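You operate a simulated robot arm through the tools that you are given. There is no shell and no other tool.

You run a simulated robot arm. Do the job below in one go: nothing can be reset, and whatever is moved stays where it is left.

TASK
Earth the white bag, test the bond and clamp its neck.
Fine: push the earth pin home in the EARTH socket, turn the test knob to TEST, see the earth lamp light, turn it back to OFF; only then shut the clamp lever.

Only the result counts: the job must be done as asked and must still hold three seconds after the hand-in. Knocking over, shifting, dropping, spilling or breaking anything else fails it.

THE ROBOT
A 6-joint arm with a two-finger gripper, fixed in place. Base frame: the origin is at the foot of the arm, x ahead of it, y to its left, z up. Lengths are in m, angles in rad, forces in N, time in s.
With the tool pointing down near the work surface it reaches from about 0.18 to 0.84 m from the base axis. Its first joint turns from -2.897 to 2.897 rad. Payload 3.43 kg.
The tool frame sits at the grasp point between the pads (the TCP): z along the fingers, y along the line on which they close. The tips reach 0.02 m beyond it. Largest opening 0.19 m; the body of the gripper starts 0.248 m behind the TCP.
Orientation is told as [roll, pitch, yaw] about the base's x, y, z axes, in that order, counted from this pose: with the fingers straight down and closing along the base's y, the tool's x points along the base's -x, its y along +y and its z along -z.

THE INTERFACE
- The arm moves only by the tool step_arm. Its arguments are lists of equal length, an entry for each row: "dr": the turn, a rotation vector about the tool's x, y, z in units of 8 degrees (1.0 is 8 degrees), a list of three; "translation": the shift along the tool's x, y, z in units of 50 mm (1.0 is 50 mm), a list of three; "hand": the finger opening in m, from 0 to 0.19. In form: {"dr": [[wx, wy, wz], ...], "translation": [[tx, ty, tz], ...], "hand": [hand, ...]}. A call has 1 to 20 rows; each row shifts and turns the commanded pose from where the row before left it, along the tool's axes as they then stand. A call with a number of a shift or a turn outside -1 to 1 is refused whole. Rows are played at 5 a second. More than 0.05 m and 0.15 rad between two rows, or a gripper value outside its range, and nothing of the call is played. Where a pose cannot be reached the arm comes as near as it can. A force on the tool above 40 N (or 10 N above the force at the start of the call, whichever is more), or a blocked arm, ends the call early, and 0.2 s more pass. The fingers move at their own pace (about 0.045 m/s each) and stop on an object; they squeeze with about 31 N. The grip force told is the motor's: it shows also when the fingers shut on nothing. Time passes only in rows, and 0.2 s behind the last, so rows that do not move let the fingers close. The reply holds the time, the measured pose of the TCP, the force on the tool along the base axes, the opening and the grip force, in the units named above and with some noise, with the torque about the TCP (base axes, N m) and any sound that the robot's microphone picked up.
- Cameras (640 x 400 px; columns grow to the right, rows downward): "scene" is fixed at [0.0634, 0.6353, 1.6559]; the picture's right is [-0.40, -0.92, 0.00], its down [-0.49, 0.21, -0.84] and it looks along [0.77, -0.34, -0.54] (base axes); focal length 324 px, centre (320, 200). "wrist" rides on the gripper at [0.07, -0.008, -0.288] in the tool frame; the picture's right is [0.12, 0.99, 0.00], its down [-0.96, 0.11, -0.25] and it looks along [-0.25, 0.03, 0.97] (tool axes); focal length 261 px, centre (320, 200). There is no depth. A picture from a camera that has moved, and an enlarged one, comes with that camera's place and axes in the base frame and with its lens. The place of the scene camera against the robot may be out by one fixed shift of up to 0.025 m in any direction.
- get_image(camera): a new picture of that camera. No time passes.
- move_column(by): slides the trunk up (or, below 0, down) by that many m; the arm rides with it, the base frame stays. It gives what a move gives, with no picture.
- inspect(camera, box): a new picture of the part [left, top, right, bottom] of that camera's present view, enlarged. No time passes.
- job_done(): hands the job in; it is judged then, once.

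Places have to be worked out from the pictures, the camera data and where the tool is seen. Open the gripper and draw the arm clear of the work before you hand the job in, unless the task says otherwise.

The tools are called after "Emit:" by a JSON object that holds its "name" and its "arguments". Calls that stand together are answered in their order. step_arm: Moves the arm, as the interface text tells. Its arguments: {"type":"object","properties":{"dr":{"type":"array","items":{"type":"array","items":{"type":"number"}}},"translation":{"type":"array","items":{"type":"array","items":{"type":"number"}}},"hand":{"type":"array","items":{"type":"number"}}},"required":["dr","translation","hand"]} The other tools are called the same way: move_column (by) slides the trunk up or down; get_image (camera) takes a picture; inspect (camera, box) takes an enlarged picture of a part of a camera's view; job_done () hands the job in.

At the start:

```text
time: 0.0
eef_pos: [0.4101, 0.4223, 1.4054]
orientation: [0.002, -0.003, 0.002]
contact_force: [0.8, 0.1, 0.1]
torque: [0.02, -0.01, 0.0]
gripper_width: 0.1898
gripper_force: 0.1
trunk travel left (down, up): [-0.24, 0.0]
```

scene: 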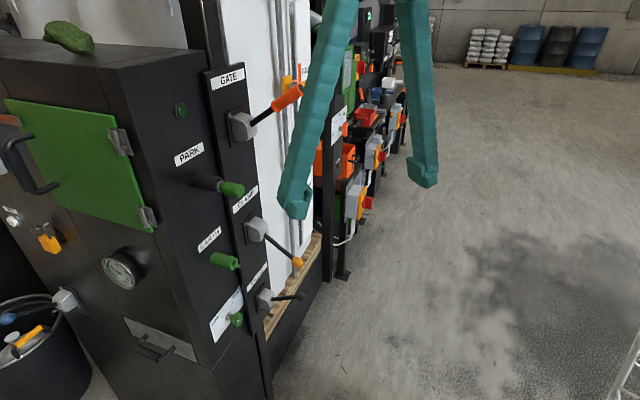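
wrist: 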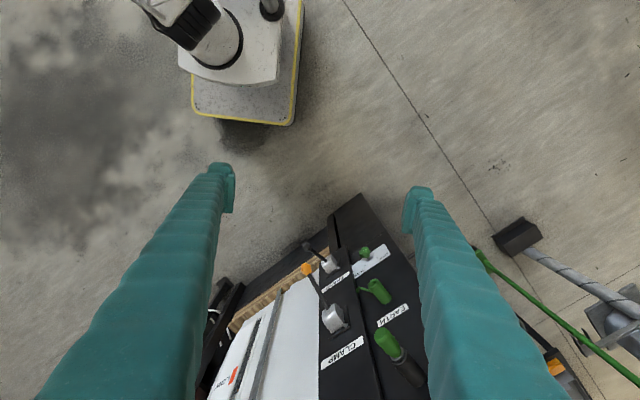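

I'll first look closer at the panel area in both cameras to identify pin, socket, knob, lamp and clamp lever.

Emit:
{"name": "inspect", "arguments": {"camera": "scene", "box": [160, 40, 340, 200]}}

Emit:
{"name": "inspect", "arguments": {"camera": "scene", "box": [160, 180, 340, 360]}}

Emit:
{"name": "inspect", "arguments": {"camera": "scene", "box": [0, 60, 200, 400]}}

Emit:
{"name": "inspect", "arguments": {"camera": "wrist", "box": [200, 180, 440, 400]}}

```text
2.50 times, centred on (250, 120) of scene
camera zoom: at [0.0634, 0.6353, 1.6559], right [-0.4, -0.92, 0.0], down [-0.49, 0.21, -0.84], along [0.77, -0.34, -0.54], focal length 811 px, centre (495, 400)
```

zoom: 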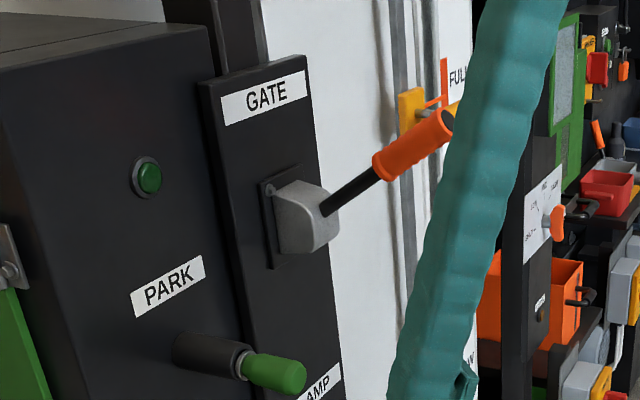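

```text
2.22 times, centred on (250, 270) of scene
camera zoom: at [0.0634, 0.6353, 1.6559], right [-0.4, -0.92, 0.0], down [-0.49, 0.21, -0.84], along [0.77, -0.34, -0.54], focal length 721 px, centre (476, 44)
```

zoom: 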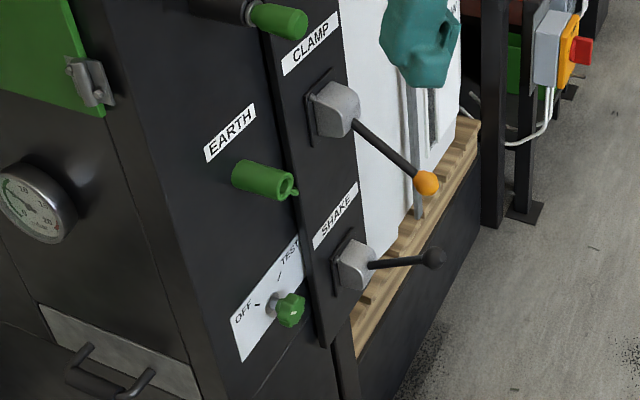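

```text
1.18 times, centred on (100, 230) of scene
camera zoom: at [0.0634, 0.6353, 1.6559], right [-0.4, -0.92, 0.0], down [-0.49, 0.21, -0.84], along [0.77, -0.34, -0.54], focal length 382 px, centre (579, 165)
```

zoom: 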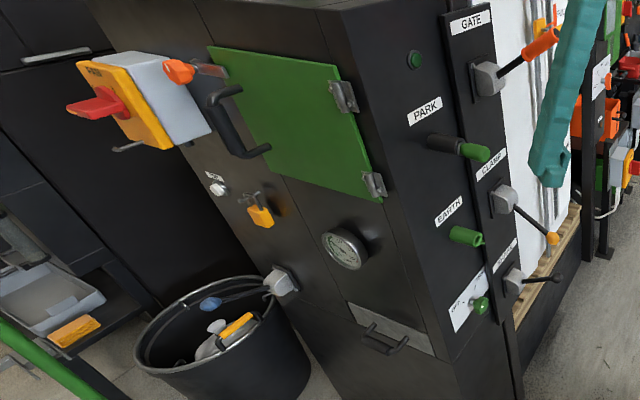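

```text
1.82 times, centred on (320, 290) of wrist
camera zoom: at [0.3406, 0.4141, 1.6947], right [-0.12, 0.99, 0.0], down [0.96, 0.12, 0.25], along [0.25, 0.03, -0.97], focal length 474 px, centre (320, 36)
```

zoom: 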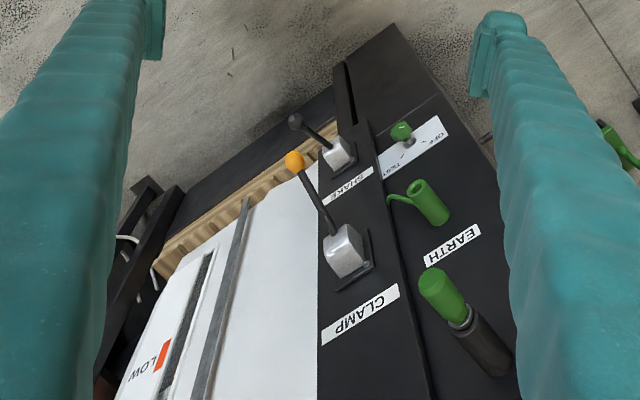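

Panel (vertical, facing the arm, inward normal about (0.82, 0.57, 0)) carries PARK holder with the green pin (~[0.65,0.56,1.33] tip), EARTH socket (~[0.69,0.59,1.11]), test knob (~[0.71,0.61,0.89]), and CLAMP lever ball (~[0.70,0.42,1.04]). I first yaw the tool by about 35° and start pitching it forward, at the present place, which is clear.

Emit:
{"name": "step_arm", "arguments": {"dr": [[0, 0, -0.875], [0, 0, -0.875], [0, 0, -0.875], [0, 0, -0.875], [0, 0, -0.875], [0, -1, 0], [0, -1, 0], [0, -1, 0], [0, -1, 0]], "translation": [[0, 0, 0], [0, 0, 0], [0, 0, 0], [0, 0, 0], [0, 0, 0], [0, 0, 0], [0, 0, 0], [0, 0, 0], [0, 0, 0]], "hand": [0.19, 0.19, 0.19, 0.19, 0.19, 0.19, 0.19, 0.19, 0.19]}}

```text
time: 2.0
eef_pos: [0.4118, 0.4233, 1.405]
orientation: [-0.001, -0.561, 0.612]
contact_force: [0.8, 1.4, -0.8]
torque: [-0.2, 0.09, -0.05]
gripper_width: 0.1901
gripper_force: 0.0
trunk travel left (down, up): [-0.24, 0.0]
```

The turn went as planned (pitch −0.56, yaw 0.61). I continue pitching to about horizontal, then picture the panel.

Emit:
{"name": "step_arm", "arguments": {"dr": [[0, -1, 0], [0, -1, 0], [0, -1, 0], [0, -1, 0], [0, -1, 0], [0, -1, 0], [0, -1, 0], [0, -0.25, 0]], "translation": [[0, 0, 0], [0, 0, 0], [0, 0, 0], [0, 0, 0], [0, 0, 0], [0, 0, 0], [0, 0, 0], [0, 0, 0]], "hand": [0.19, 0.19, 0.19, 0.19, 0.19, 0.19, 0.19, 0.19]}}

Emit:
{"name": "get_image", "arguments": {"camera": "wrist"}}

Emit:
{"name": "get_image", "arguments": {"camera": "scene"}}

```text
time: 3.1
eef_pos: [0.4133, 0.4176, 1.566]
orientation: [0.518, -1.285, 0.121]
contact_force: [-0.1, 1.5, 0.1]
torque: [-0.02, -0.05, -0.29]
gripper_width: 0.19
gripper_force: 0.2
trunk travel left (down, up): [-0.24, 0.0]
stopped in row 5: the arm was blocked; the commanded pose is now the measured one
```

```text
taken
camera wrist: at [0.1764, 0.2399, 1.5686], right [-0.6, 0.8, 0.02], down [0.01, -0.02, 1.0], along [0.8, 0.6, 0.0], focal length 261 px, centre (320, 200)
```

wrist: 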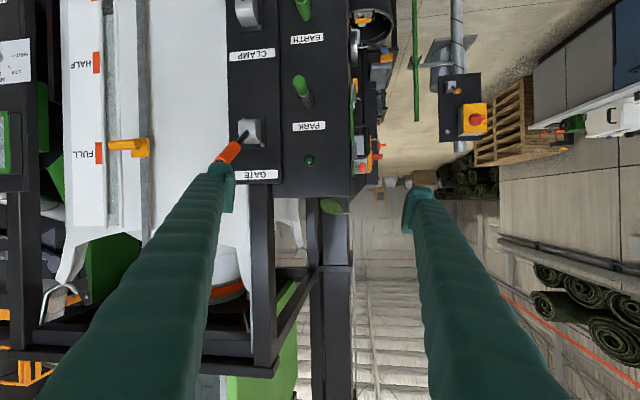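

```text
taken
```

scene: 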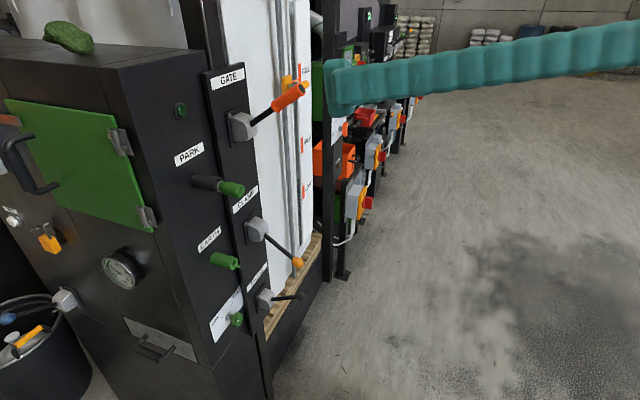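

The arm ran into its limit with the tool pulled that far back (TCP rose to z 1.57), nothing was touched. I lower the TCP and move forward to a roomier place, narrowing the fingers to 0.08.

Emit:
{"name": "step_arm", "arguments": {"dr": [[0, 0, 0], [0, 0, 0], [0, 0, 0], [0, 0, 0], [0, 0, 0]], "translation": [[0, 0, 1], [0, 0, 1], [0.8, 0, 0], [0.8, 0, 0], [0.8, 0, 0]], "hand": [0.08, 0.08, 0.08, 0.08, 0.08]}}

```text
time: 4.3
eef_pos: [0.4553, 0.4706, 1.4268]
orientation: [0.524, -1.284, 0.111]
contact_force: [-0.5, 0.0, 0.0]
torque: [0.0, 0.02, -0.03]
gripper_width: 0.0833
gripper_force: 0.0
trunk travel left (down, up): [-0.24, 0.0]
```

Moved freely. Now I finish the pitch (about 14° more) and take a wrist picture.

Emit:
{"name": "step_arm", "arguments": {"dr": [[0, -0.9, 0], [0, -0.88, 0]], "translation": [[0, 0, 0], [0, 0, 0]], "hand": [0.08, 0.08]}}

Emit:
{"name": "get_image", "arguments": {"camera": "wrist"}}

```text
time: 4.9
eef_pos: [0.4557, 0.4715, 1.4265]
orientation: [1.577, -1.43, -0.959]
contact_force: [0.0, -0.5, 0.2]
torque: [-0.04, 0.02, 0.04]
gripper_width: 0.08
gripper_force: 0.1
trunk travel left (down, up): [-0.24, 0.0]
```

```text
taken
camera wrist: at [0.2207, 0.3064, 1.357], right [-0.58, 0.81, 0.02], down [-0.19, -0.16, 0.97], along [0.79, 0.56, 0.25], focal length 261 px, centre (320, 200)
```

wrist: 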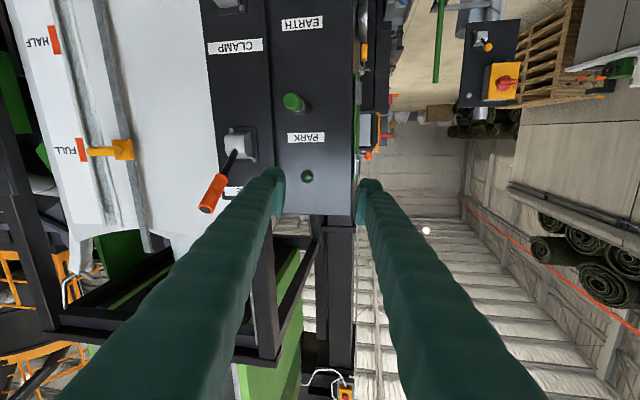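

The tool is now level, facing the panel. I lower the trunk by 0.2 m to view the pin, socket, knob and clamp lever face-on.

Emit:
{"name": "move_column", "arguments": {"by": -0.2}}

Emit:
{"name": "get_image", "arguments": {"camera": "wrist"}}

Emit:
{"name": "get_image", "arguments": {"camera": "scene"}}

```text
time: 7.1
eef_pos: [0.456, 0.4715, 1.2259]
orientation: [1.567, -1.427, -0.948]
contact_force: [-0.1, 0.3, 0.4]
torque: [0.03, 0.0, 0.0]
gripper_width: 0.0799
gripper_force: 0.1
trunk travel left (down, up): [-0.04, 0.2]
```

```text
taken
camera wrist: at [0.2209, 0.3066, 1.1571], right [-0.58, 0.81, 0.02], down [-0.19, -0.16, 0.97], along [0.79, 0.56, 0.25], focal length 261 px, centre (320, 200)
```

wrist: 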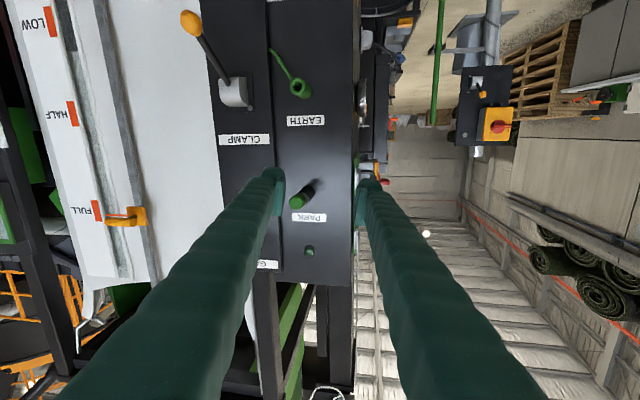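

```text
taken
```

scene: 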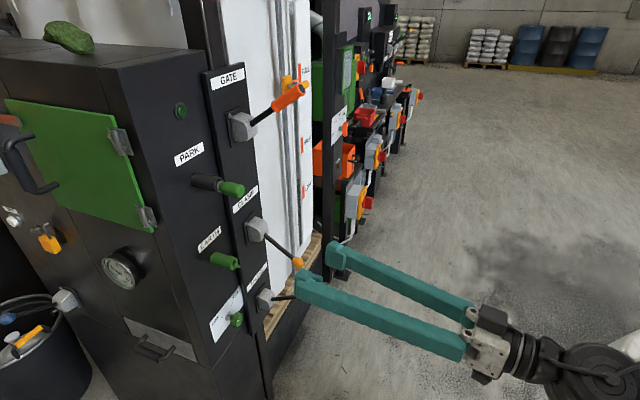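

Emit:
{"name": "inspect", "arguments": {"camera": "wrist", "box": [170, 0, 390, 140]}}

Emit:
{"name": "inspect", "arguments": {"camera": "wrist", "box": [190, 120, 400, 290]}}

```text
2.86 times, centred on (280, 70) of wrist
camera zoom: at [0.2209, 0.3066, 1.1571], right [-0.58, 0.81, 0.02], down [-0.19, -0.16, 0.97], along [0.79, 0.56, 0.25], focal length 745 px, centre (434, 571)
```

zoom: 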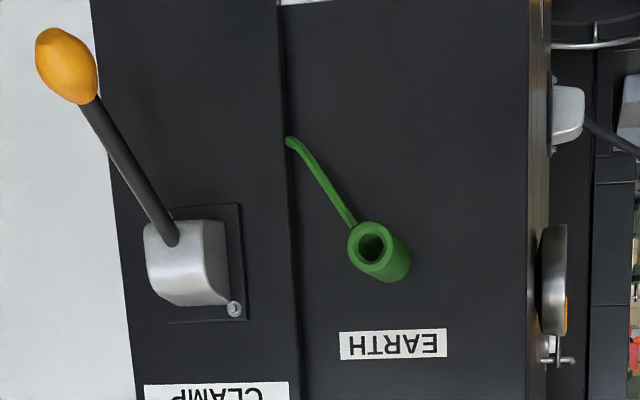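

```text
2.35 times, centred on (295, 205) of wrist
camera zoom: at [0.2209, 0.3066, 1.1571], right [-0.58, 0.81, 0.02], down [-0.19, -0.16, 0.97], along [0.79, 0.56, 0.25], focal length 613 px, centre (379, 188)
```

zoom: 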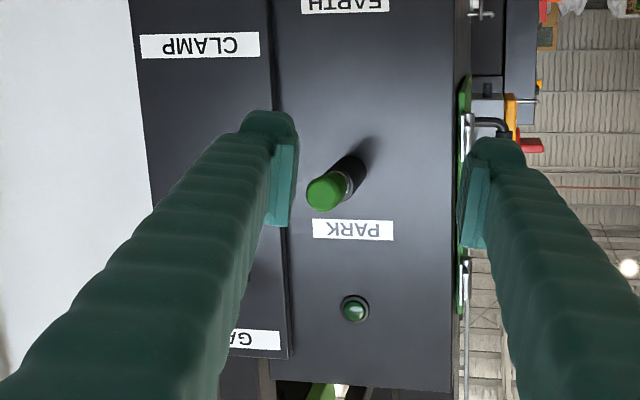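

From the two face-on views: pin tip about [0.67, 0.565, 1.297], EARTH label [0.76, 0.65, 1.13], CLAMP label [0.85, 0.53, 1.17]; inward normal at roughly 38–42° azimuth. The tool is rolled 8°, so I level it, yaw a bit more and shift right to line up below the pin while still well back.

Emit:
{"name": "step_arm", "arguments": {"dr": [[0, 0, -0.515], [0, 0, -0.515], [-0.57, 0, 0], [0, 0, 0], [0, 0, 0]], "translation": [[0, 0, 0], [0, 0, 0], [0, 0, 0], [0, -0.66, 0], [0, -0.66, 0]], "hand": [0.08, 0.08, 0.08, 0.08, 0.08]}}

Emit:
{"name": "get_image", "arguments": {"camera": "wrist"}}

Emit:
{"name": "inspect", "arguments": {"camera": "wrist", "box": [240, 100, 440, 240]}}

Emit:
{"name": "inspect", "arguments": {"camera": "wrist", "box": [200, 0, 420, 120]}}

```text
time: 8.3
eef_pos: [0.499, 0.4205, 1.2273]
orientation: [-1.014, -1.568, 1.715]
contact_force: [1.1, -0.9, 0.4]
torque: [0.0, 0.0, 0.11]
gripper_width: 0.0802
gripper_force: 0.1
trunk travel left (down, up): [-0.04, 0.2]
```

```text
taken
camera wrist: at [0.2842, 0.2297, 1.158], right [-0.64, 0.76, -0.12], down [-0.26, -0.07, 0.96], along [0.72, 0.65, 0.24], focal length 261 px, centre (320, 200)
```

wrist: 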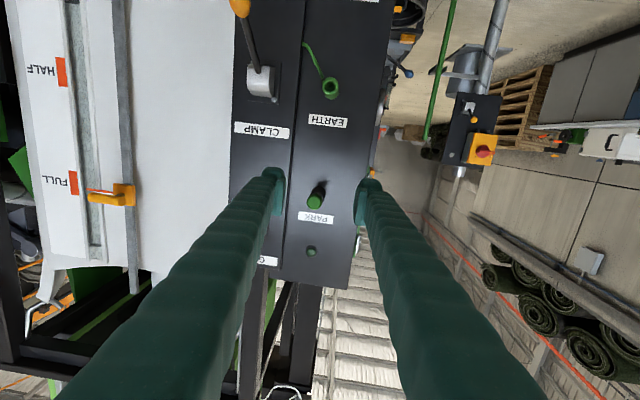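

```text
2.86 times, centred on (340, 170) of wrist
camera zoom: at [0.2842, 0.2297, 1.158], right [-0.64, 0.76, -0.12], down [-0.26, -0.07, 0.96], along [0.72, 0.65, 0.24], focal length 745 px, centre (263, 286)
```

zoom: 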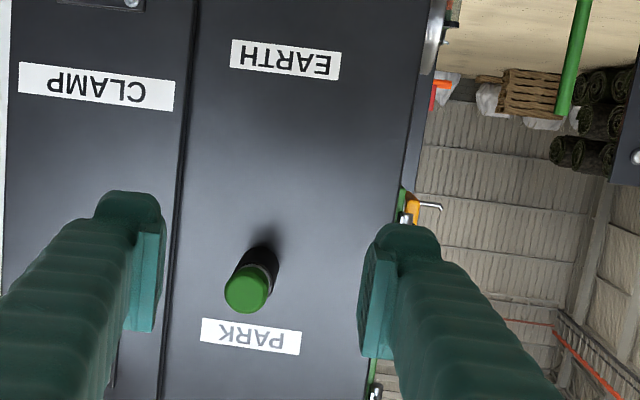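

```text
2.91 times, centred on (310, 60) of wrist
camera zoom: at [0.2842, 0.2297, 1.158], right [-0.64, 0.76, -0.12], down [-0.26, -0.07, 0.96], along [0.72, 0.65, 0.24], focal length 758 px, centre (349, 607)
```

zoom: 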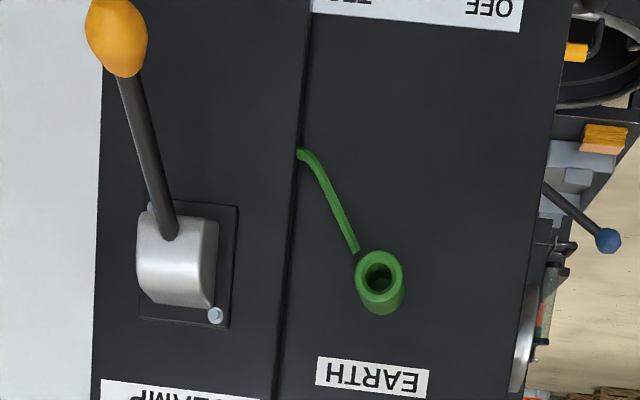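

Tool is now level at azimuth 40°. I zoom tightly on the pin and the socket to get the axis direction and sizes.

Emit:
{"name": "inspect", "arguments": {"camera": "wrist", "box": [290, 165, 354, 230]}}

Emit:
{"name": "inspect", "arguments": {"camera": "wrist", "box": [295, 60, 365, 130]}}

Emit:
{"name": "inspect", "arguments": {"camera": "wrist", "box": [220, 0, 400, 60]}}

```text
6.15 times, centred on (322, 198) of wrist
camera zoom: at [0.2842, 0.2297, 1.158], right [-0.64, 0.76, -0.12], down [-0.26, -0.07, 0.96], along [0.72, 0.65, 0.24], focal length 1604 px, centre (308, 215)
```

zoom: 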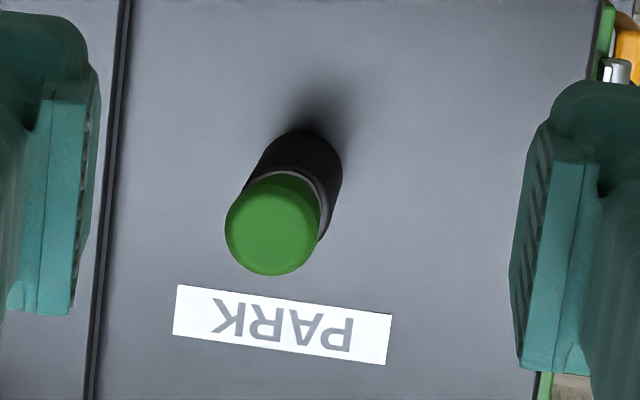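

```text
5.71 times, centred on (330, 95) of wrist
camera zoom: at [0.2842, 0.2297, 1.158], right [-0.64, 0.76, -0.12], down [-0.26, -0.07, 0.96], along [0.72, 0.65, 0.24], focal length 1489 px, centre (263, 800)
```

zoom: 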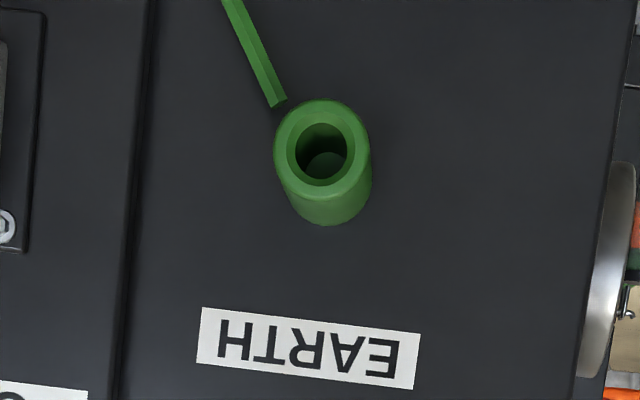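

```text
3.56 times, centred on (310, 30) of wrist
camera zoom: at [0.2842, 0.2297, 1.158], right [-0.64, 0.76, -0.12], down [-0.26, -0.07, 0.96], along [0.72, 0.65, 0.24], focal length 927 px, centre (356, 804)
```

zoom: 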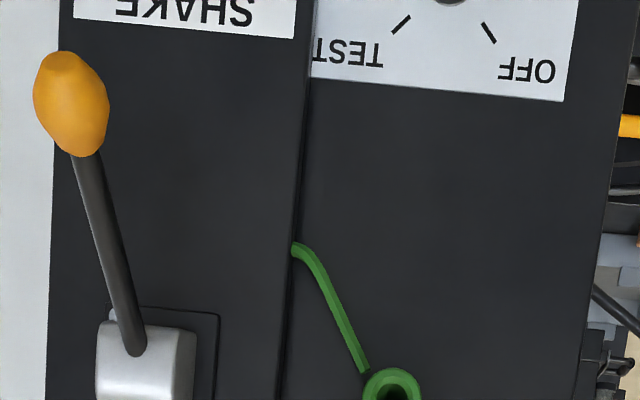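

The holder and socket axes converge to an inward normal of about 45° azimuth. Working estimates: pin tip [0.678, 0.570, 1.298] (w≈0.88), EARTH mouth [0.720, 0.611, 1.064], handle ~32 mm thick. I turn the tool to 45°, line up with the pin and approach to about 0.1 m short of it.

Emit:
{"name": "step_arm", "arguments": {"dr": [[-0.604, 0, 0], [0, 0, 0], [0, 0, 0], [0, 0, 0], [0, 0, 0], [0, 0, 0]], "translation": [[0, 0, 0], [0, -0.43, 0], [-0.7, 0, 0], [-0.71, 0, 0], [0, 0, 1], [0, 0, 1]], "hand": [0.08, 0.08, 0.08, 0.08, 0.08, 0.08]}}

Emit:
{"name": "get_image", "arguments": {"camera": "wrist"}}

Emit:
{"name": "inspect", "arguments": {"camera": "wrist", "box": [240, 100, 400, 200]}}

Emit:
{"name": "get_image", "arguments": {"camera": "scene"}}

```text
time: 9.7
eef_pos: [0.5795, 0.4823, 1.3038]
orientation: [-3.009, -1.561, -2.549]
contact_force: [-0.9, -1.9, 1.0]
torque: [-0.14, 0.16, 0.05]
gripper_width: 0.0799
gripper_force: 0.1
out of reach, approached as far as the arm can: row 1, 2
trunk travel left (down, up): [-0.04, 0.2]
```

```text
taken
camera wrist: at [0.3699, 0.2857, 1.2313], right [-0.66, 0.74, -0.12], down [-0.27, -0.08, 0.96], along [0.7, 0.66, 0.25], focal length 261 px, centre (320, 200)
```

wrist: 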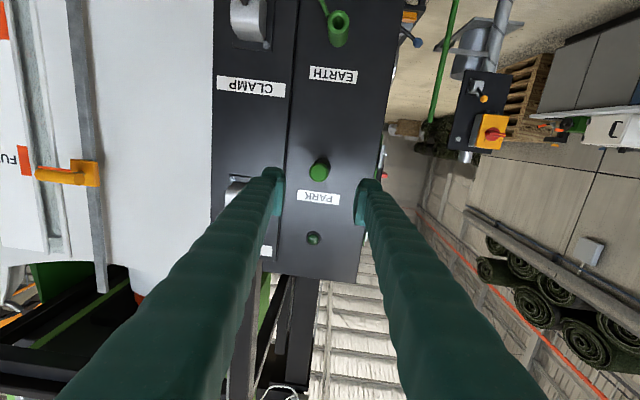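

```text
4.00 times, centred on (320, 150) of wrist
camera zoom: at [0.3699, 0.2857, 1.2313], right [-0.66, 0.74, -0.12], down [-0.27, -0.08, 0.96], along [0.7, 0.66, 0.25], focal length 1043 px, centre (320, 400)
```

zoom: 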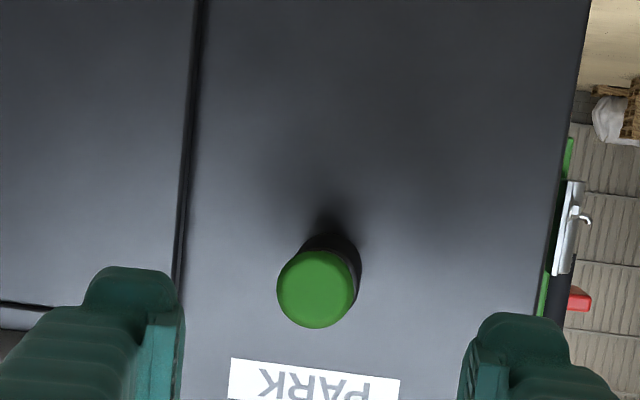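

```text
taken
```

scene: 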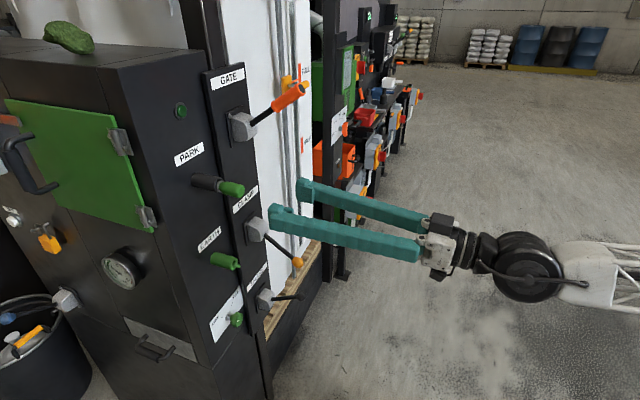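

The yaw was cut short (tool at 41.5°). Now that the arm is further out I ask for the remaining 3.5° of yaw.

Emit:
{"name": "step_arm", "arguments": {"dr": [[-0.22, 0, 0], [-0.22, 0, 0], [0, 0, 0]], "translation": [[0, 0, 0], [0, 0, 0], [0, 0, 0]], "hand": [0.08, 0.08, 0.08]}}

Emit:
{"name": "inspect", "arguments": {"camera": "wrist", "box": [240, 100, 400, 200]}}

```text
time: 10.5
eef_pos: [0.5801, 0.4827, 1.301]
orientation: [-2.978, -1.563, -2.578]
contact_force: [0.4, -0.3, 0.4]
torque: [0.0, 0.0, -0.01]
gripper_width: 0.08
gripper_force: 0.0
out of reach, approached as far as the arm can: row 2
trunk travel left (down, up): [-0.04, 0.2]
```

```text
4.00 times, centred on (320, 150) of wrist
camera zoom: at [0.3706, 0.2864, 1.2307], right [-0.66, 0.74, -0.12], down [-0.27, -0.08, 0.96], along [0.7, 0.66, 0.25], focal length 1043 px, centre (320, 400)
```

zoom: 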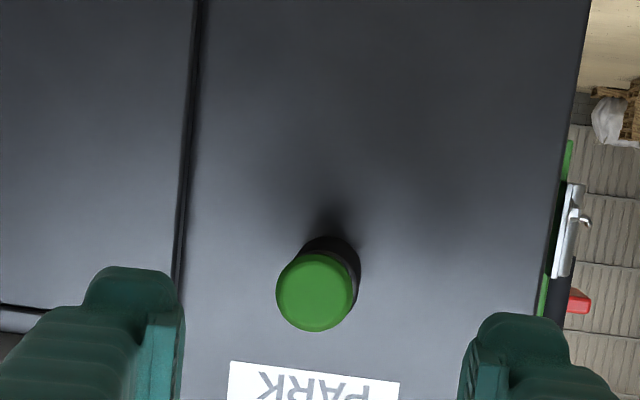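

The yaw is limited here, likely because the forearm is in line with the tool (wrist near singular). I lower the arm 0.1 m relative to the trunk and raise the trunk by the same, to change the arm's shape at the same tool place.

Emit:
{"name": "step_arm", "arguments": {"dr": [[0, 0, 0], [0, 0, 0], [0, 0, 0]], "translation": [[0.7, 0, 0], [0.7, 0, 0], [0.6, 0, 0]], "hand": [0.08, 0.08, 0.08]}}

Emit:
{"name": "move_column", "arguments": {"by": 0.1}}

Emit:
{"name": "get_image", "arguments": {"camera": "scene"}}

```text
time: 11.3
eef_pos: [0.5719, 0.4853, 1.2044]
orientation: [-2.892, -1.565, -2.677]
contact_force: [-0.2, 0.4, -0.1]
torque: [-0.01, 0.02, 0.02]
gripper_width: 0.0799
gripper_force: 0.1
out of reach, approached as far as the arm can: row 2, 3
trunk travel left (down, up): [-0.04, 0.2]
```

```text
time: 12.6
eef_pos: [0.5723, 0.4857, 1.3027]
orientation: [-2.899, -1.564, -2.668]
contact_force: [0.6, 0.3, 0.0]
torque: [-0.01, -0.01, 0.01]
gripper_width: 0.08
gripper_force: 0.0
trunk travel left (down, up): [-0.14, 0.1]
```

```text
taken
```

scene: 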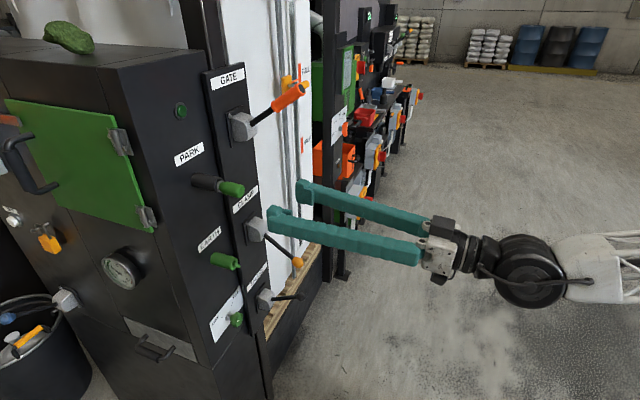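

Still limited near 41°. I look closely at the arm's shape in the scene view to understand which joint holds it back.

Emit:
{"name": "inspect", "arguments": {"camera": "scene", "box": [400, 180, 640, 330]}}

Emit:
{"name": "get_image", "arguments": {"camera": "wrist"}}

```text
2.67 times, centred on (520, 255) of scene
camera zoom: at [0.0634, 0.6353, 1.6559], right [-0.4, -0.92, 0.0], down [-0.49, 0.21, -0.84], along [0.77, -0.34, -0.54], focal length 865 px, centre (-213, 53)
```

zoom: 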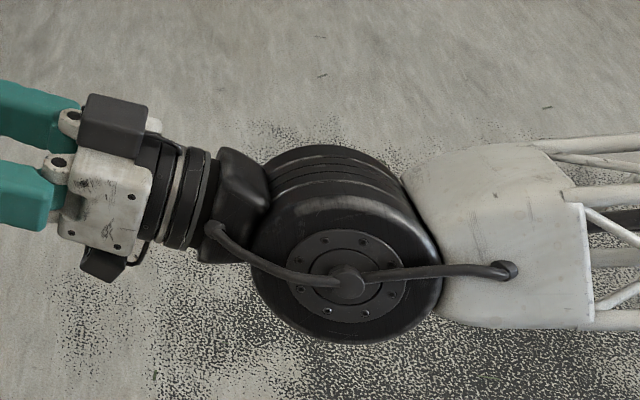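

```text
taken
camera wrist: at [0.3607, 0.2917, 1.233], right [-0.65, 0.75, -0.12], down [-0.27, -0.08, 0.96], along [0.71, 0.66, 0.25], focal length 261 px, centre (320, 200)
```

wrist: 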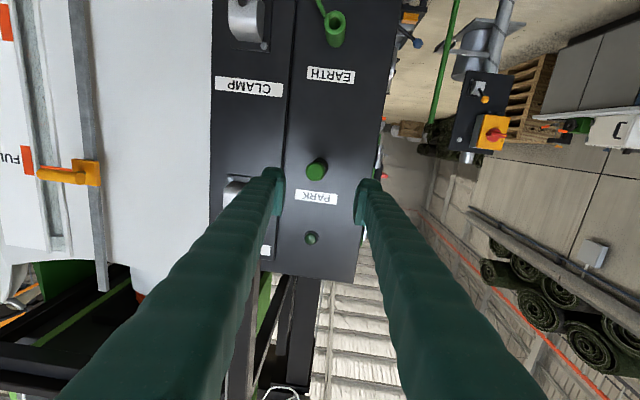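

The wrist pitch joint is nearly straight (tool almost in line with the forearm), i.e. near-singular, with now a bit of bend. I try the remaining yaw again in small steps at this new arm shape.

Emit:
{"name": "step_arm", "arguments": {"dr": [[-0.15, 0, 0], [-0.15, 0, 0], [-0.15, 0, 0], [0, 0, 0]], "translation": [[0, 0, 0], [0, 0, 0], [0, 0, 0], [0, 0, 0]], "hand": [0.08, 0.08, 0.08, 0.08]}}

```text
time: 13.6
eef_pos: [0.5729, 0.4858, 1.3031]
orientation: [-2.902, -1.565, -2.665]
contact_force: [0.1, -0.6, -0.3]
torque: [0.01, 0.0, 0.02]
gripper_width: 0.08
gripper_force: 0.1
out of reach, approached as far as the arm can: row 3
trunk travel left (down, up): [-0.14, 0.1]
```

The limit fits a forearm-roll joint near its stop (the wrist went "around" when I pitched up with the tool yawed off the arm plane). I unwind it: yaw 10° the other way, pitch the tool down about 45°, then I will re-align with the arm plane and pitch up again.

Emit:
{"name": "step_arm", "arguments": {"dr": [[0.6, 0, 0], [0.65, 0, 0], [0, 0.6, 0], [0, 0.6, 0], [0, 0.6, 0], [0, 0.6, 0], [0, 0.8, 0], [0, 0.8, 0], [0, 0.8, 0], [0, 0.8, 0]], "translation": [[0, 0, 0], [0, 0, 0], [0, 0, 0], [0, 0, 0], [0, 0, 0], [0, 0, 0], [0, 0, 0], [0, 0, 0], [0, 0, 0], [0, 0, 0]], "hand": [0.08, 0.08, 0.08, 0.08, 0.08, 0.08, 0.08, 0.08, 0.08, 0.08]}}

Emit:
{"name": "get_image", "arguments": {"camera": "scene"}}

```text
time: 15.8
eef_pos: [0.5711, 0.4848, 1.3034]
orientation: [0.0, -0.792, 0.541]
contact_force: [-1.0, -0.3, 0.4]
torque: [0.02, -0.03, 0.03]
gripper_width: 0.0801
gripper_force: 0.0
trunk travel left (down, up): [-0.14, 0.1]
```

```text
taken
```

scene: 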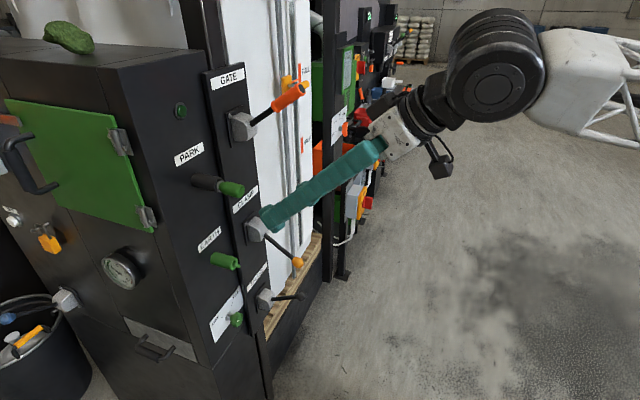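

It unwound (roll 0, pitch −0.79, yaw 0.54). Now I yaw the tool to the arm-plane azimuth (40.3°) and pitch back up to level within that plane.

Emit:
{"name": "step_arm", "arguments": {"dr": [[-0.414, 0, -0.408], [-0.414, 0, -0.408], [0, -1, 0], [0, -1, 0], [0, -1, 0], [0, -1, 0], [0, -1, 0], [0, -0.575, 0]], "translation": [[0, 0, 0], [0, 0, 0], [0, 0, 0], [0, 0, 0], [0, 0, 0], [0, 0, 0], [0, 0, 0], [0, 0, 0]], "hand": [0.08, 0.08, 0.08, 0.08, 0.08, 0.08, 0.08, 0.08]}}

Emit:
{"name": "get_image", "arguments": {"camera": "scene"}}

```text
time: 17.6
eef_pos: [0.6049, 0.4387, 1.2688]
orientation: [0.57, -1.311, -0.019]
contact_force: [0.0, 0.3, 2.3]
torque: [-0.3, 0.44, -0.09]
gripper_width: 0.08
gripper_force: 0.1
out of reach, approached as far as the arm can: row 6, 7, 8
trunk travel left (down, up): [-0.14, 0.1]
```

```text
taken
```

scene: 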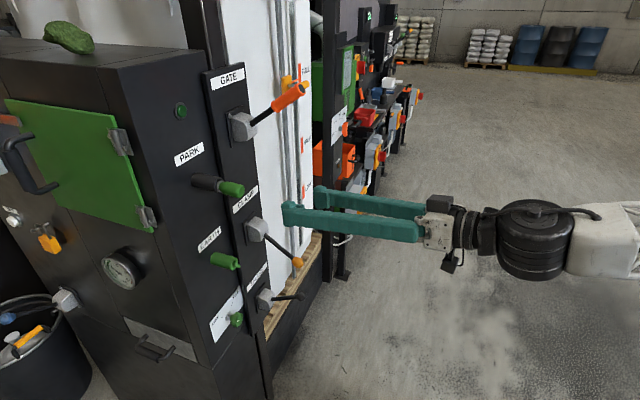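

The wrist bend joint evidently can't pass through straight with the forearm; the forearm roll then swung to one side. I pitch down again to unwind, then will come up with the tool yawed to the other side (45°, which is what I need anyway).

Emit:
{"name": "step_arm", "arguments": {"dr": [[0, 0.6, 0], [0, 0.6, 0], [0, 0.8, 0], [0, 0.8, 0], [0, 0.8, 0], [0, 0.8, 0]], "translation": [[0, 0, 0], [0, 0, 0], [0, 0, 0], [0, 0, 0], [0, 0, 0], [0, 0, 0]], "hand": [0.08, 0.08, 0.08, 0.08, 0.08, 0.08]}}

Emit:
{"name": "get_image", "arguments": {"camera": "scene"}}

```text
time: 19.2
eef_pos: [0.6366, 0.4242, 1.3452]
orientation: [-0.574, -1.232, 1.14]
contact_force: [-0.5, 0.9, -0.2]
torque: [0.02, 0.01, -0.01]
gripper_width: 0.0801
gripper_force: 0.1
out of reach, approached as far as the arm can: row 1, 3, 4, 5
trunk travel left (down, up): [-0.14, 0.1]
stopped in row 6: the arm was blocked; the commanded pose is now the measured one
```

```text
taken
```

scene: 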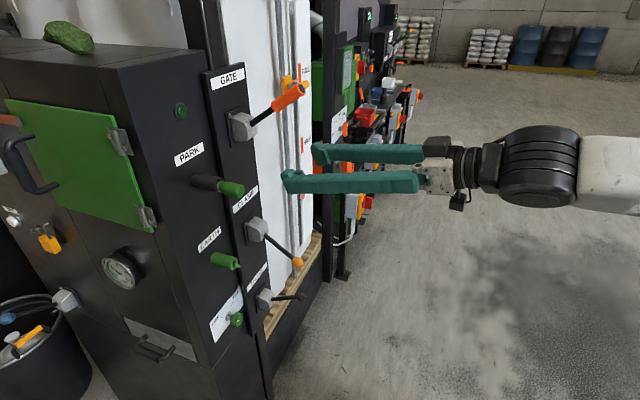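

The forearm roll has now flipped to the other side (hub at the bottom of the drum), which is the side wanted. I yaw the tool left in small steps, level its roll, then check.

Emit:
{"name": "step_arm", "arguments": {"dr": [[-0.55, -0.105, -0.163], [-0.55, -0.105, -0.163], [-0.55, -0.105, -0.163], [0, 0, 0.675], [0, 0, 0.675]], "translation": [[0, 0, 0], [0, 0, 0], [0, 0, 0], [0, 0, 0], [0, 0, 0]], "hand": [0.08, 0.08, 0.08, 0.08, 0.08]}}

Emit:
{"name": "get_image", "arguments": {"camera": "scene"}}

```text
time: 20.4
eef_pos: [0.6378, 0.4215, 1.3329]
orientation: [-0.003, -1.29, 0.788]
contact_force: [-0.7, -0.2, -0.6]
torque: [-0.03, 0.01, -0.01]
gripper_width: 0.0801
gripper_force: 0.0
out of reach, approached as far as the arm can: row 2, 3
trunk travel left (down, up): [-0.14, 0.1]
```

```text
taken
```

scene: 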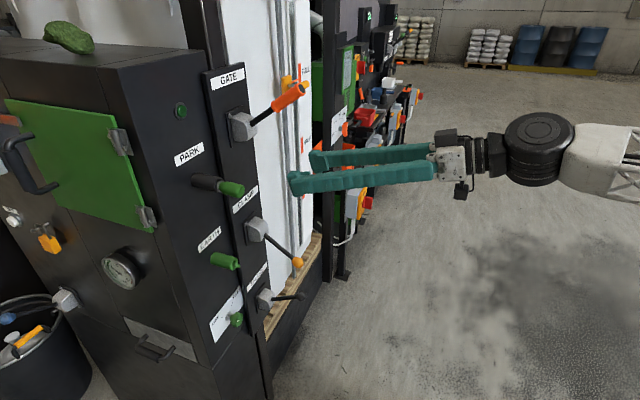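

Now yaw is 45° and roll level, with the tool 16° below horizontal. I pitch up the last 16° in small steps.

Emit:
{"name": "step_arm", "arguments": {"dr": [[0, -0.5, 0], [0, -0.5, 0], [0, -0.5, 0], [0, -0.5, 0], [0, 0, 0]], "translation": [[0, 0, 0], [0, 0, 0], [0, 0, 0], [0, 0, 0], [0, 0, 0]], "hand": [0.08, 0.08, 0.08, 0.08, 0.08]}}

Emit:
{"name": "get_image", "arguments": {"camera": "scene"}}

```text
time: 21.6
eef_pos: [0.6368, 0.4218, 1.3333]
orientation: [0.251, -1.568, 0.534]
contact_force: [0.1, -0.9, -0.6]
torque: [0.01, 0.01, 0.02]
gripper_width: 0.0798
gripper_force: 0.2
trunk travel left (down, up): [-0.14, 0.1]
```

```text
taken
```

scene: 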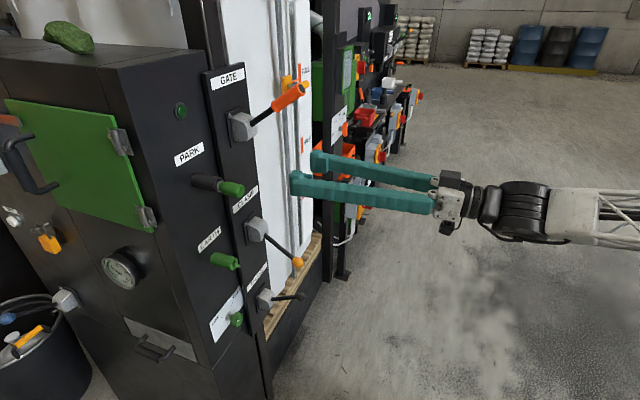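

Tool is level at exactly 45° azimuth now. I shift left 75 mm and down 35 mm to line up with the pin and take wrist pictures.

Emit:
{"name": "step_arm", "arguments": {"dr": [[0, 0, 0], [0, 0, 0], [0, 0, 0]], "translation": [[0.35, 0.75, 0], [0.35, 0.75, 0], [0, 0, 0]], "hand": [0.08, 0.08, 0.08]}}

Emit:
{"name": "get_image", "arguments": {"camera": "wrist"}}

Emit:
{"name": "inspect", "arguments": {"camera": "wrist", "box": [250, 100, 410, 200]}}

Emit:
{"name": "get_image", "arguments": {"camera": "scene"}}

```text
time: 22.4
eef_pos: [0.5822, 0.4755, 1.2991]
orientation: [0.065, -1.568, 0.721]
contact_force: [-0.5, 0.8, 0.4]
torque: [-0.04, 0.01, -0.03]
gripper_width: 0.0801
gripper_force: 0.0
trunk travel left (down, up): [-0.14, 0.1]
```

```text
taken
camera wrist: at [0.3853, 0.2671, 1.2295], right [-0.7, 0.7, -0.12], down [-0.26, -0.09, 0.96], along [0.66, 0.71, 0.24], focal length 261 px, centre (320, 200)
```

wrist: 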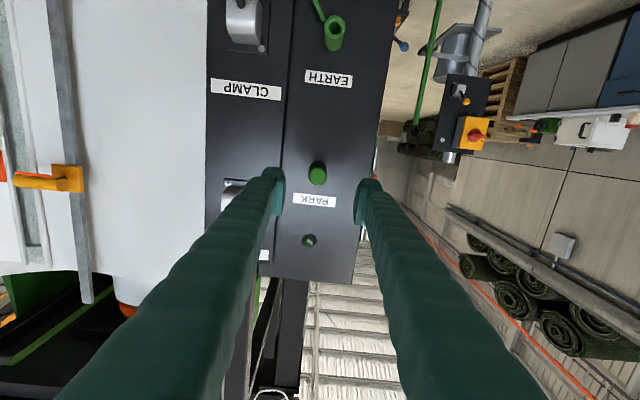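

```text
4.00 times, centred on (330, 150) of wrist
camera zoom: at [0.3853, 0.2671, 1.2295], right [-0.7, 0.7, -0.12], down [-0.26, -0.09, 0.96], along [0.66, 0.71, 0.24], focal length 1043 px, centre (280, 400)
```

zoom: 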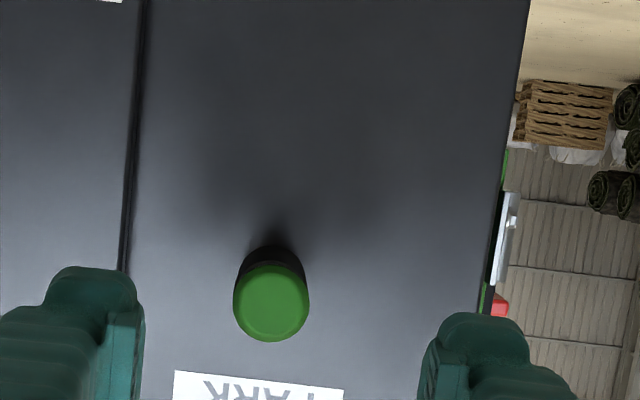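

```text
taken
```

scene: 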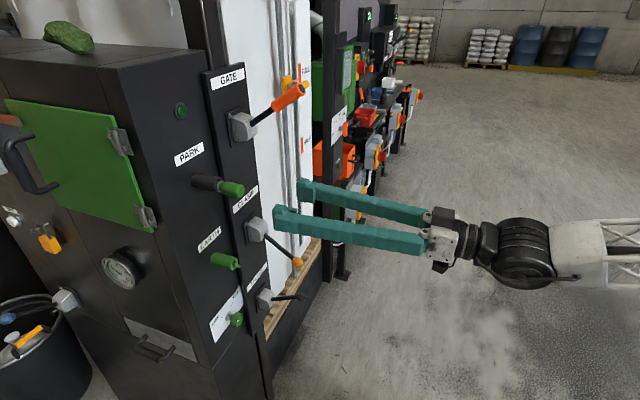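

The pin axis is parallel to the tool and only ~3–4 mm right/low of the tool axis. I correct that and advance 0.10 m, keeping the fingers open, then re-check.

Emit:
{"name": "step_arm", "arguments": {"dr": [[0, 0, 0], [0, 0, 0], [0, 0, 0], [0, 0, 0]], "translation": [[0.05, -0.072, 0], [0, 0, 0.9], [0, 0, 0.9], [0, 0, 0]], "hand": [0.08, 0.08, 0.08, 0.08]}}

Emit:
{"name": "inspect", "arguments": {"camera": "wrist", "box": [250, 120, 410, 220]}}

Emit:
{"name": "inspect", "arguments": {"camera": "scene", "box": [160, 140, 340, 260]}}

```text
time: 23.4
eef_pos: [0.6503, 0.5356, 1.2984]
orientation: [0.098, -1.567, 0.695]
contact_force: [-0.3, 0.0, 0.0]
torque: [0.02, 0.01, -0.02]
gripper_width: 0.0799
gripper_force: 0.1
trunk travel left (down, up): [-0.14, 0.1]
```

```text
4.00 times, centred on (330, 170) of wrist
camera zoom: at [0.4545, 0.3255, 1.2303], right [-0.71, 0.7, -0.12], down [-0.25, -0.09, 0.96], along [0.66, 0.71, 0.24], focal length 1043 px, centre (280, 320)
```

zoom: 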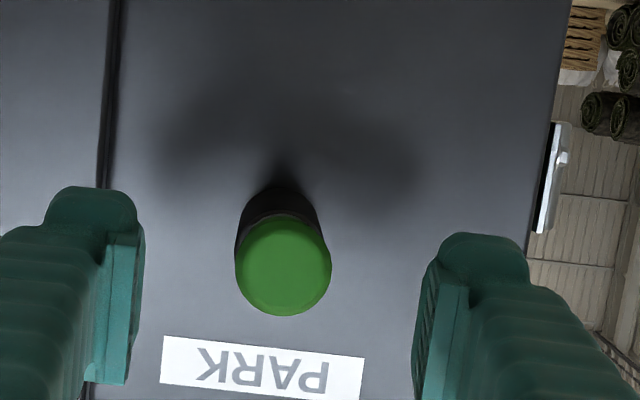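

```text
3.33 times, centred on (250, 200) of scene
camera zoom: at [0.0634, 0.6353, 1.6559], right [-0.4, -0.92, 0.0], down [-0.49, 0.21, -0.84], along [0.77, -0.34, -0.54], focal length 1081 px, centre (553, 200)
```

zoom: 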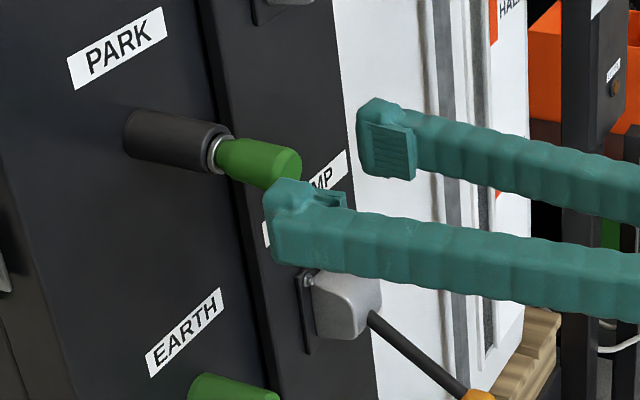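

The handle (visible ~50 mm long, ending in a metal collar at the black park tube) is nearly centred. I trim 1–2 mm, advance 66 mm so the pads sit mid-handle, then close.

Emit:
{"name": "step_arm", "arguments": {"dr": [[0, 0, 0], [0, 0, 0], [0, 0, 0], [0, 0, 0], [0, 0, 0], [0, 0, 0], [0, 0, 0], [0, 0, 0]], "translation": [[0.03, 0.02, 0.65], [0, 0, 0.65], [0, 0, 0], [0, 0, 0], [0, 0, 0], [0, 0, 0], [0, 0, 0], [0, 0, 0]], "hand": [0.08, 0.08, 0.08, 0, 0, 0, 0, 0]}}

Emit:
{"name": "inspect", "arguments": {"camera": "wrist", "box": [230, 120, 410, 230]}}

Emit:
{"name": "inspect", "arguments": {"camera": "scene", "box": [160, 140, 340, 260]}}

```text
time: 25.2
eef_pos: [0.6988, 0.5795, 1.2959]
orientation: [-0.45, -1.565, 1.247]
contact_force: [-24.9, 23.4, 0.3]
torque: [-0.07, -0.06, 1.15]
gripper_width: 0.0295
gripper_force: 31.0
out of reach, approached as far as the arm can: row 1, 2
trunk travel left (down, up): [-0.14, 0.1]
```

```text
3.56 times, centred on (320, 175) of wrist
camera zoom: at [0.5043, 0.3682, 1.2283], right [-0.71, 0.69, -0.12], down [-0.25, -0.09, 0.96], along [0.66, 0.72, 0.24], focal length 927 px, centre (320, 289)
```

zoom: 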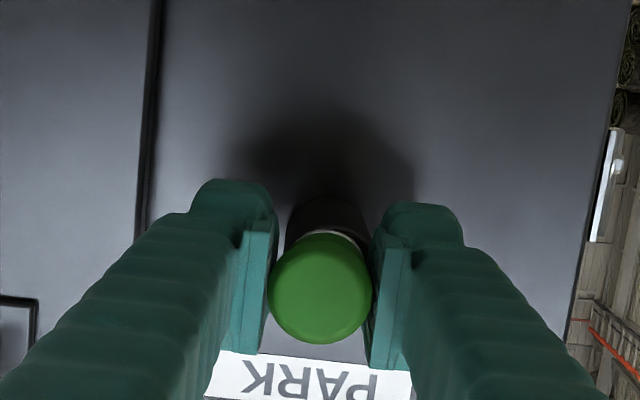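

```text
3.33 times, centred on (250, 200) of scene
camera zoom: at [0.0634, 0.6353, 1.6559], right [-0.4, -0.92, 0.0], down [-0.49, 0.21, -0.84], along [0.77, -0.34, -0.54], focal length 1081 px, centre (553, 200)
```

zoom: 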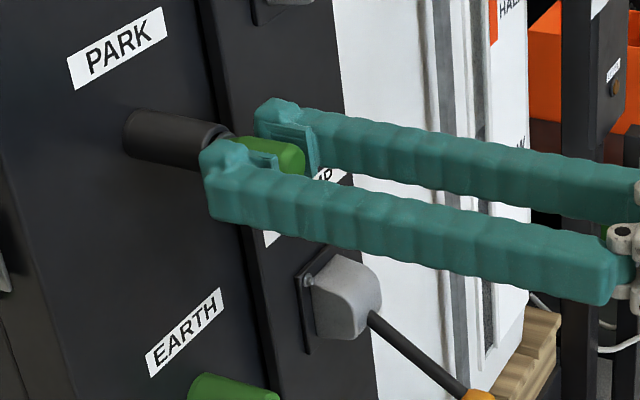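

Gripped (0.0295 m), but the arm is ~4 mm too far right, giving a 34 N side load. I shift the tool left in small steps to relieve it.

Emit:
{"name": "step_arm", "arguments": {"dr": [[0, 0, 0], [0, 0, 0]], "translation": [[0, 0.04, 0], [0, 0.03, 0]], "hand": [0, 0]}}

```text
time: 25.8
eef_pos: [0.7001, 0.5792, 1.2961]
orientation: [-0.304, -1.565, 1.102]
contact_force: [-18.2, 37.6, 0.4]
torque: [-0.05, -0.01, 0.78]
gripper_width: 0.0295
gripper_force: 30.7
out of reach, approached as far as the arm can: row 2
trunk travel left (down, up): [-0.14, 0.1]
```

Moving left isn't followed ("out of reach"), so a wrist limit is holding it. I look at the arm's shape before deciding how to re-approach.

Emit:
{"name": "get_image", "arguments": {"camera": "scene"}}

Emit:
{"name": "inspect", "arguments": {"camera": "scene", "box": [380, 160, 640, 320]}}

```text
taken
```

scene: 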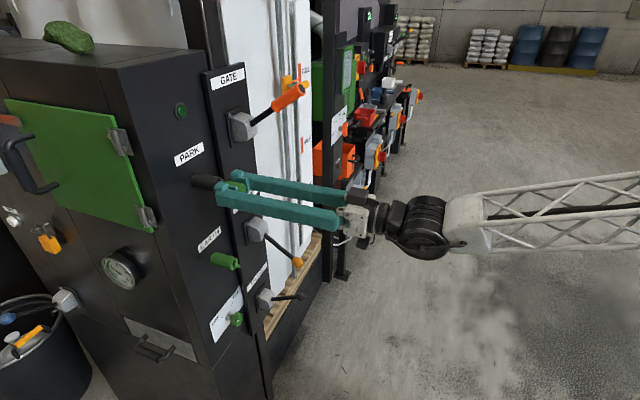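

```text
2.46 times, centred on (510, 240) of scene
camera zoom: at [0.0634, 0.6353, 1.6559], right [-0.4, -0.92, 0.0], down [-0.49, 0.21, -0.84], along [0.77, -0.34, -0.54], focal length 799 px, centre (-148, 102)
```

zoom: 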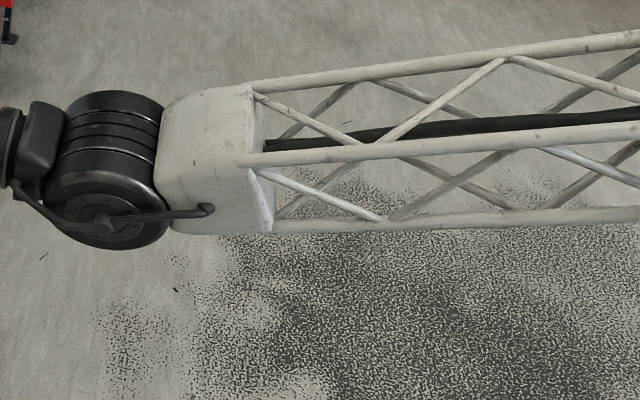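

The forearm slopes ~27° down and the wrist is close to a roll limit in this shape. Better: hold the handle from the sides with the tool tilted ~45° downward (pads still flat on the handle), which keeps the wrist in its easy range. I release the pin and back straight off.

Emit:
{"name": "step_arm", "arguments": {"dr": [[0, 0, 0], [0, 0, 0], [0, 0, 0], [0, 0, 0], [0, 0, 0], [0, 0, 0], [0, 0, 0], [0, 0, 0]], "translation": [[0, 0, 0], [0, 0, 0], [0, 0, 0], [0, 0, -0.5], [0, 0, -0.8], [0, 0, -0.8], [0, 0, -0.9], [0, 0, 0]], "hand": [0.08, 0.08, 0.08, 0.08, 0.08, 0.08, 0.08, 0.08]}}

Emit:
{"name": "inspect", "arguments": {"camera": "scene", "box": [160, 140, 340, 260]}}

```text
time: 27.6
eef_pos: [0.5948, 0.4713, 1.2938]
orientation: [0.308, -1.57, 0.479]
contact_force: [-1.1, 0.1, -0.3]
torque: [-0.01, -0.04, 0.02]
gripper_width: 0.0799
gripper_force: 0.0
trunk travel left (down, up): [-0.14, 0.1]
```

```text
3.33 times, centred on (250, 200) of scene
camera zoom: at [0.0634, 0.6353, 1.6559], right [-0.4, -0.92, 0.0], down [-0.49, 0.21, -0.84], along [0.77, -0.34, -0.54], focal length 1081 px, centre (553, 200)
```

zoom: 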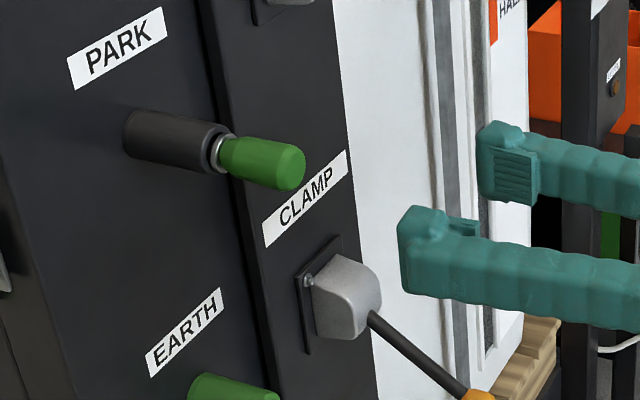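

Pin is undisturbed. Now I pitch the tool 45° down in place, in small steps.

Emit:
{"name": "step_arm", "arguments": {"dr": [[0, 0.6, 0], [0, 0.6, 0], [0, 0.6, 0], [0, 0.7, 0], [0, 0.7, 0], [0, 0.8, 0], [0, 0.8, 0], [0, 0.825, 0], [0, 0, 0]], "translation": [[0, 0, 0], [0, 0, 0], [0, 0, 0], [0, 0, 0], [0, 0, 0], [0, 0, 0], [0, 0, 0], [0, 0, 0], [0, 0, 0]], "hand": [0.08, 0.08, 0.08, 0.08, 0.08, 0.08, 0.08, 0.08, 0.08]}}

Emit:
{"name": "get_image", "arguments": {"camera": "scene"}}

Emit:
{"name": "get_image", "arguments": {"camera": "wrist"}}

```text
time: 29.6
eef_pos: [0.5833, 0.4837, 1.298]
orientation: [0.012, -0.868, 0.813]
contact_force: [-0.1, -0.4, -0.1]
torque: [0.02, 0.01, -0.01]
gripper_width: 0.08
gripper_force: 0.1
out of reach, approached as far as the arm can: row 3, 4
trunk travel left (down, up): [-0.14, 0.1]
```

```text
taken
```

scene: 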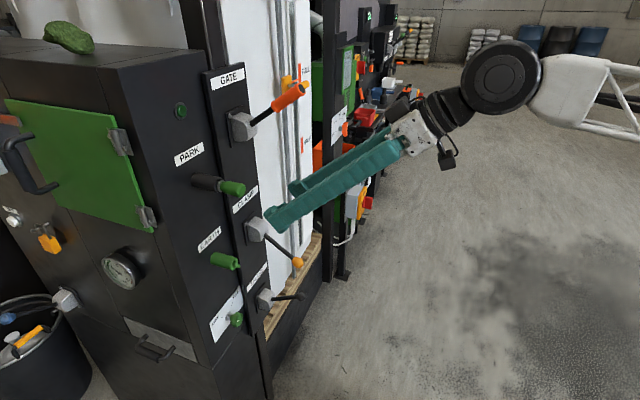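

```text
taken
camera wrist: at [0.4106, 0.2846, 1.4318], right [-0.78, 0.62, -0.08], down [0.22, 0.39, 0.89], along [0.59, 0.68, -0.44], focal length 261 px, centre (320, 200)
```

wrist: 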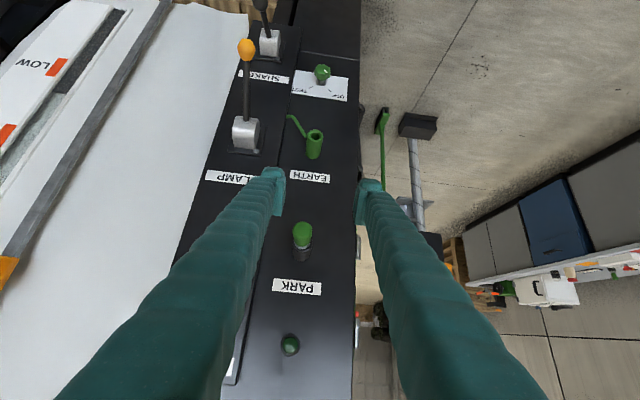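

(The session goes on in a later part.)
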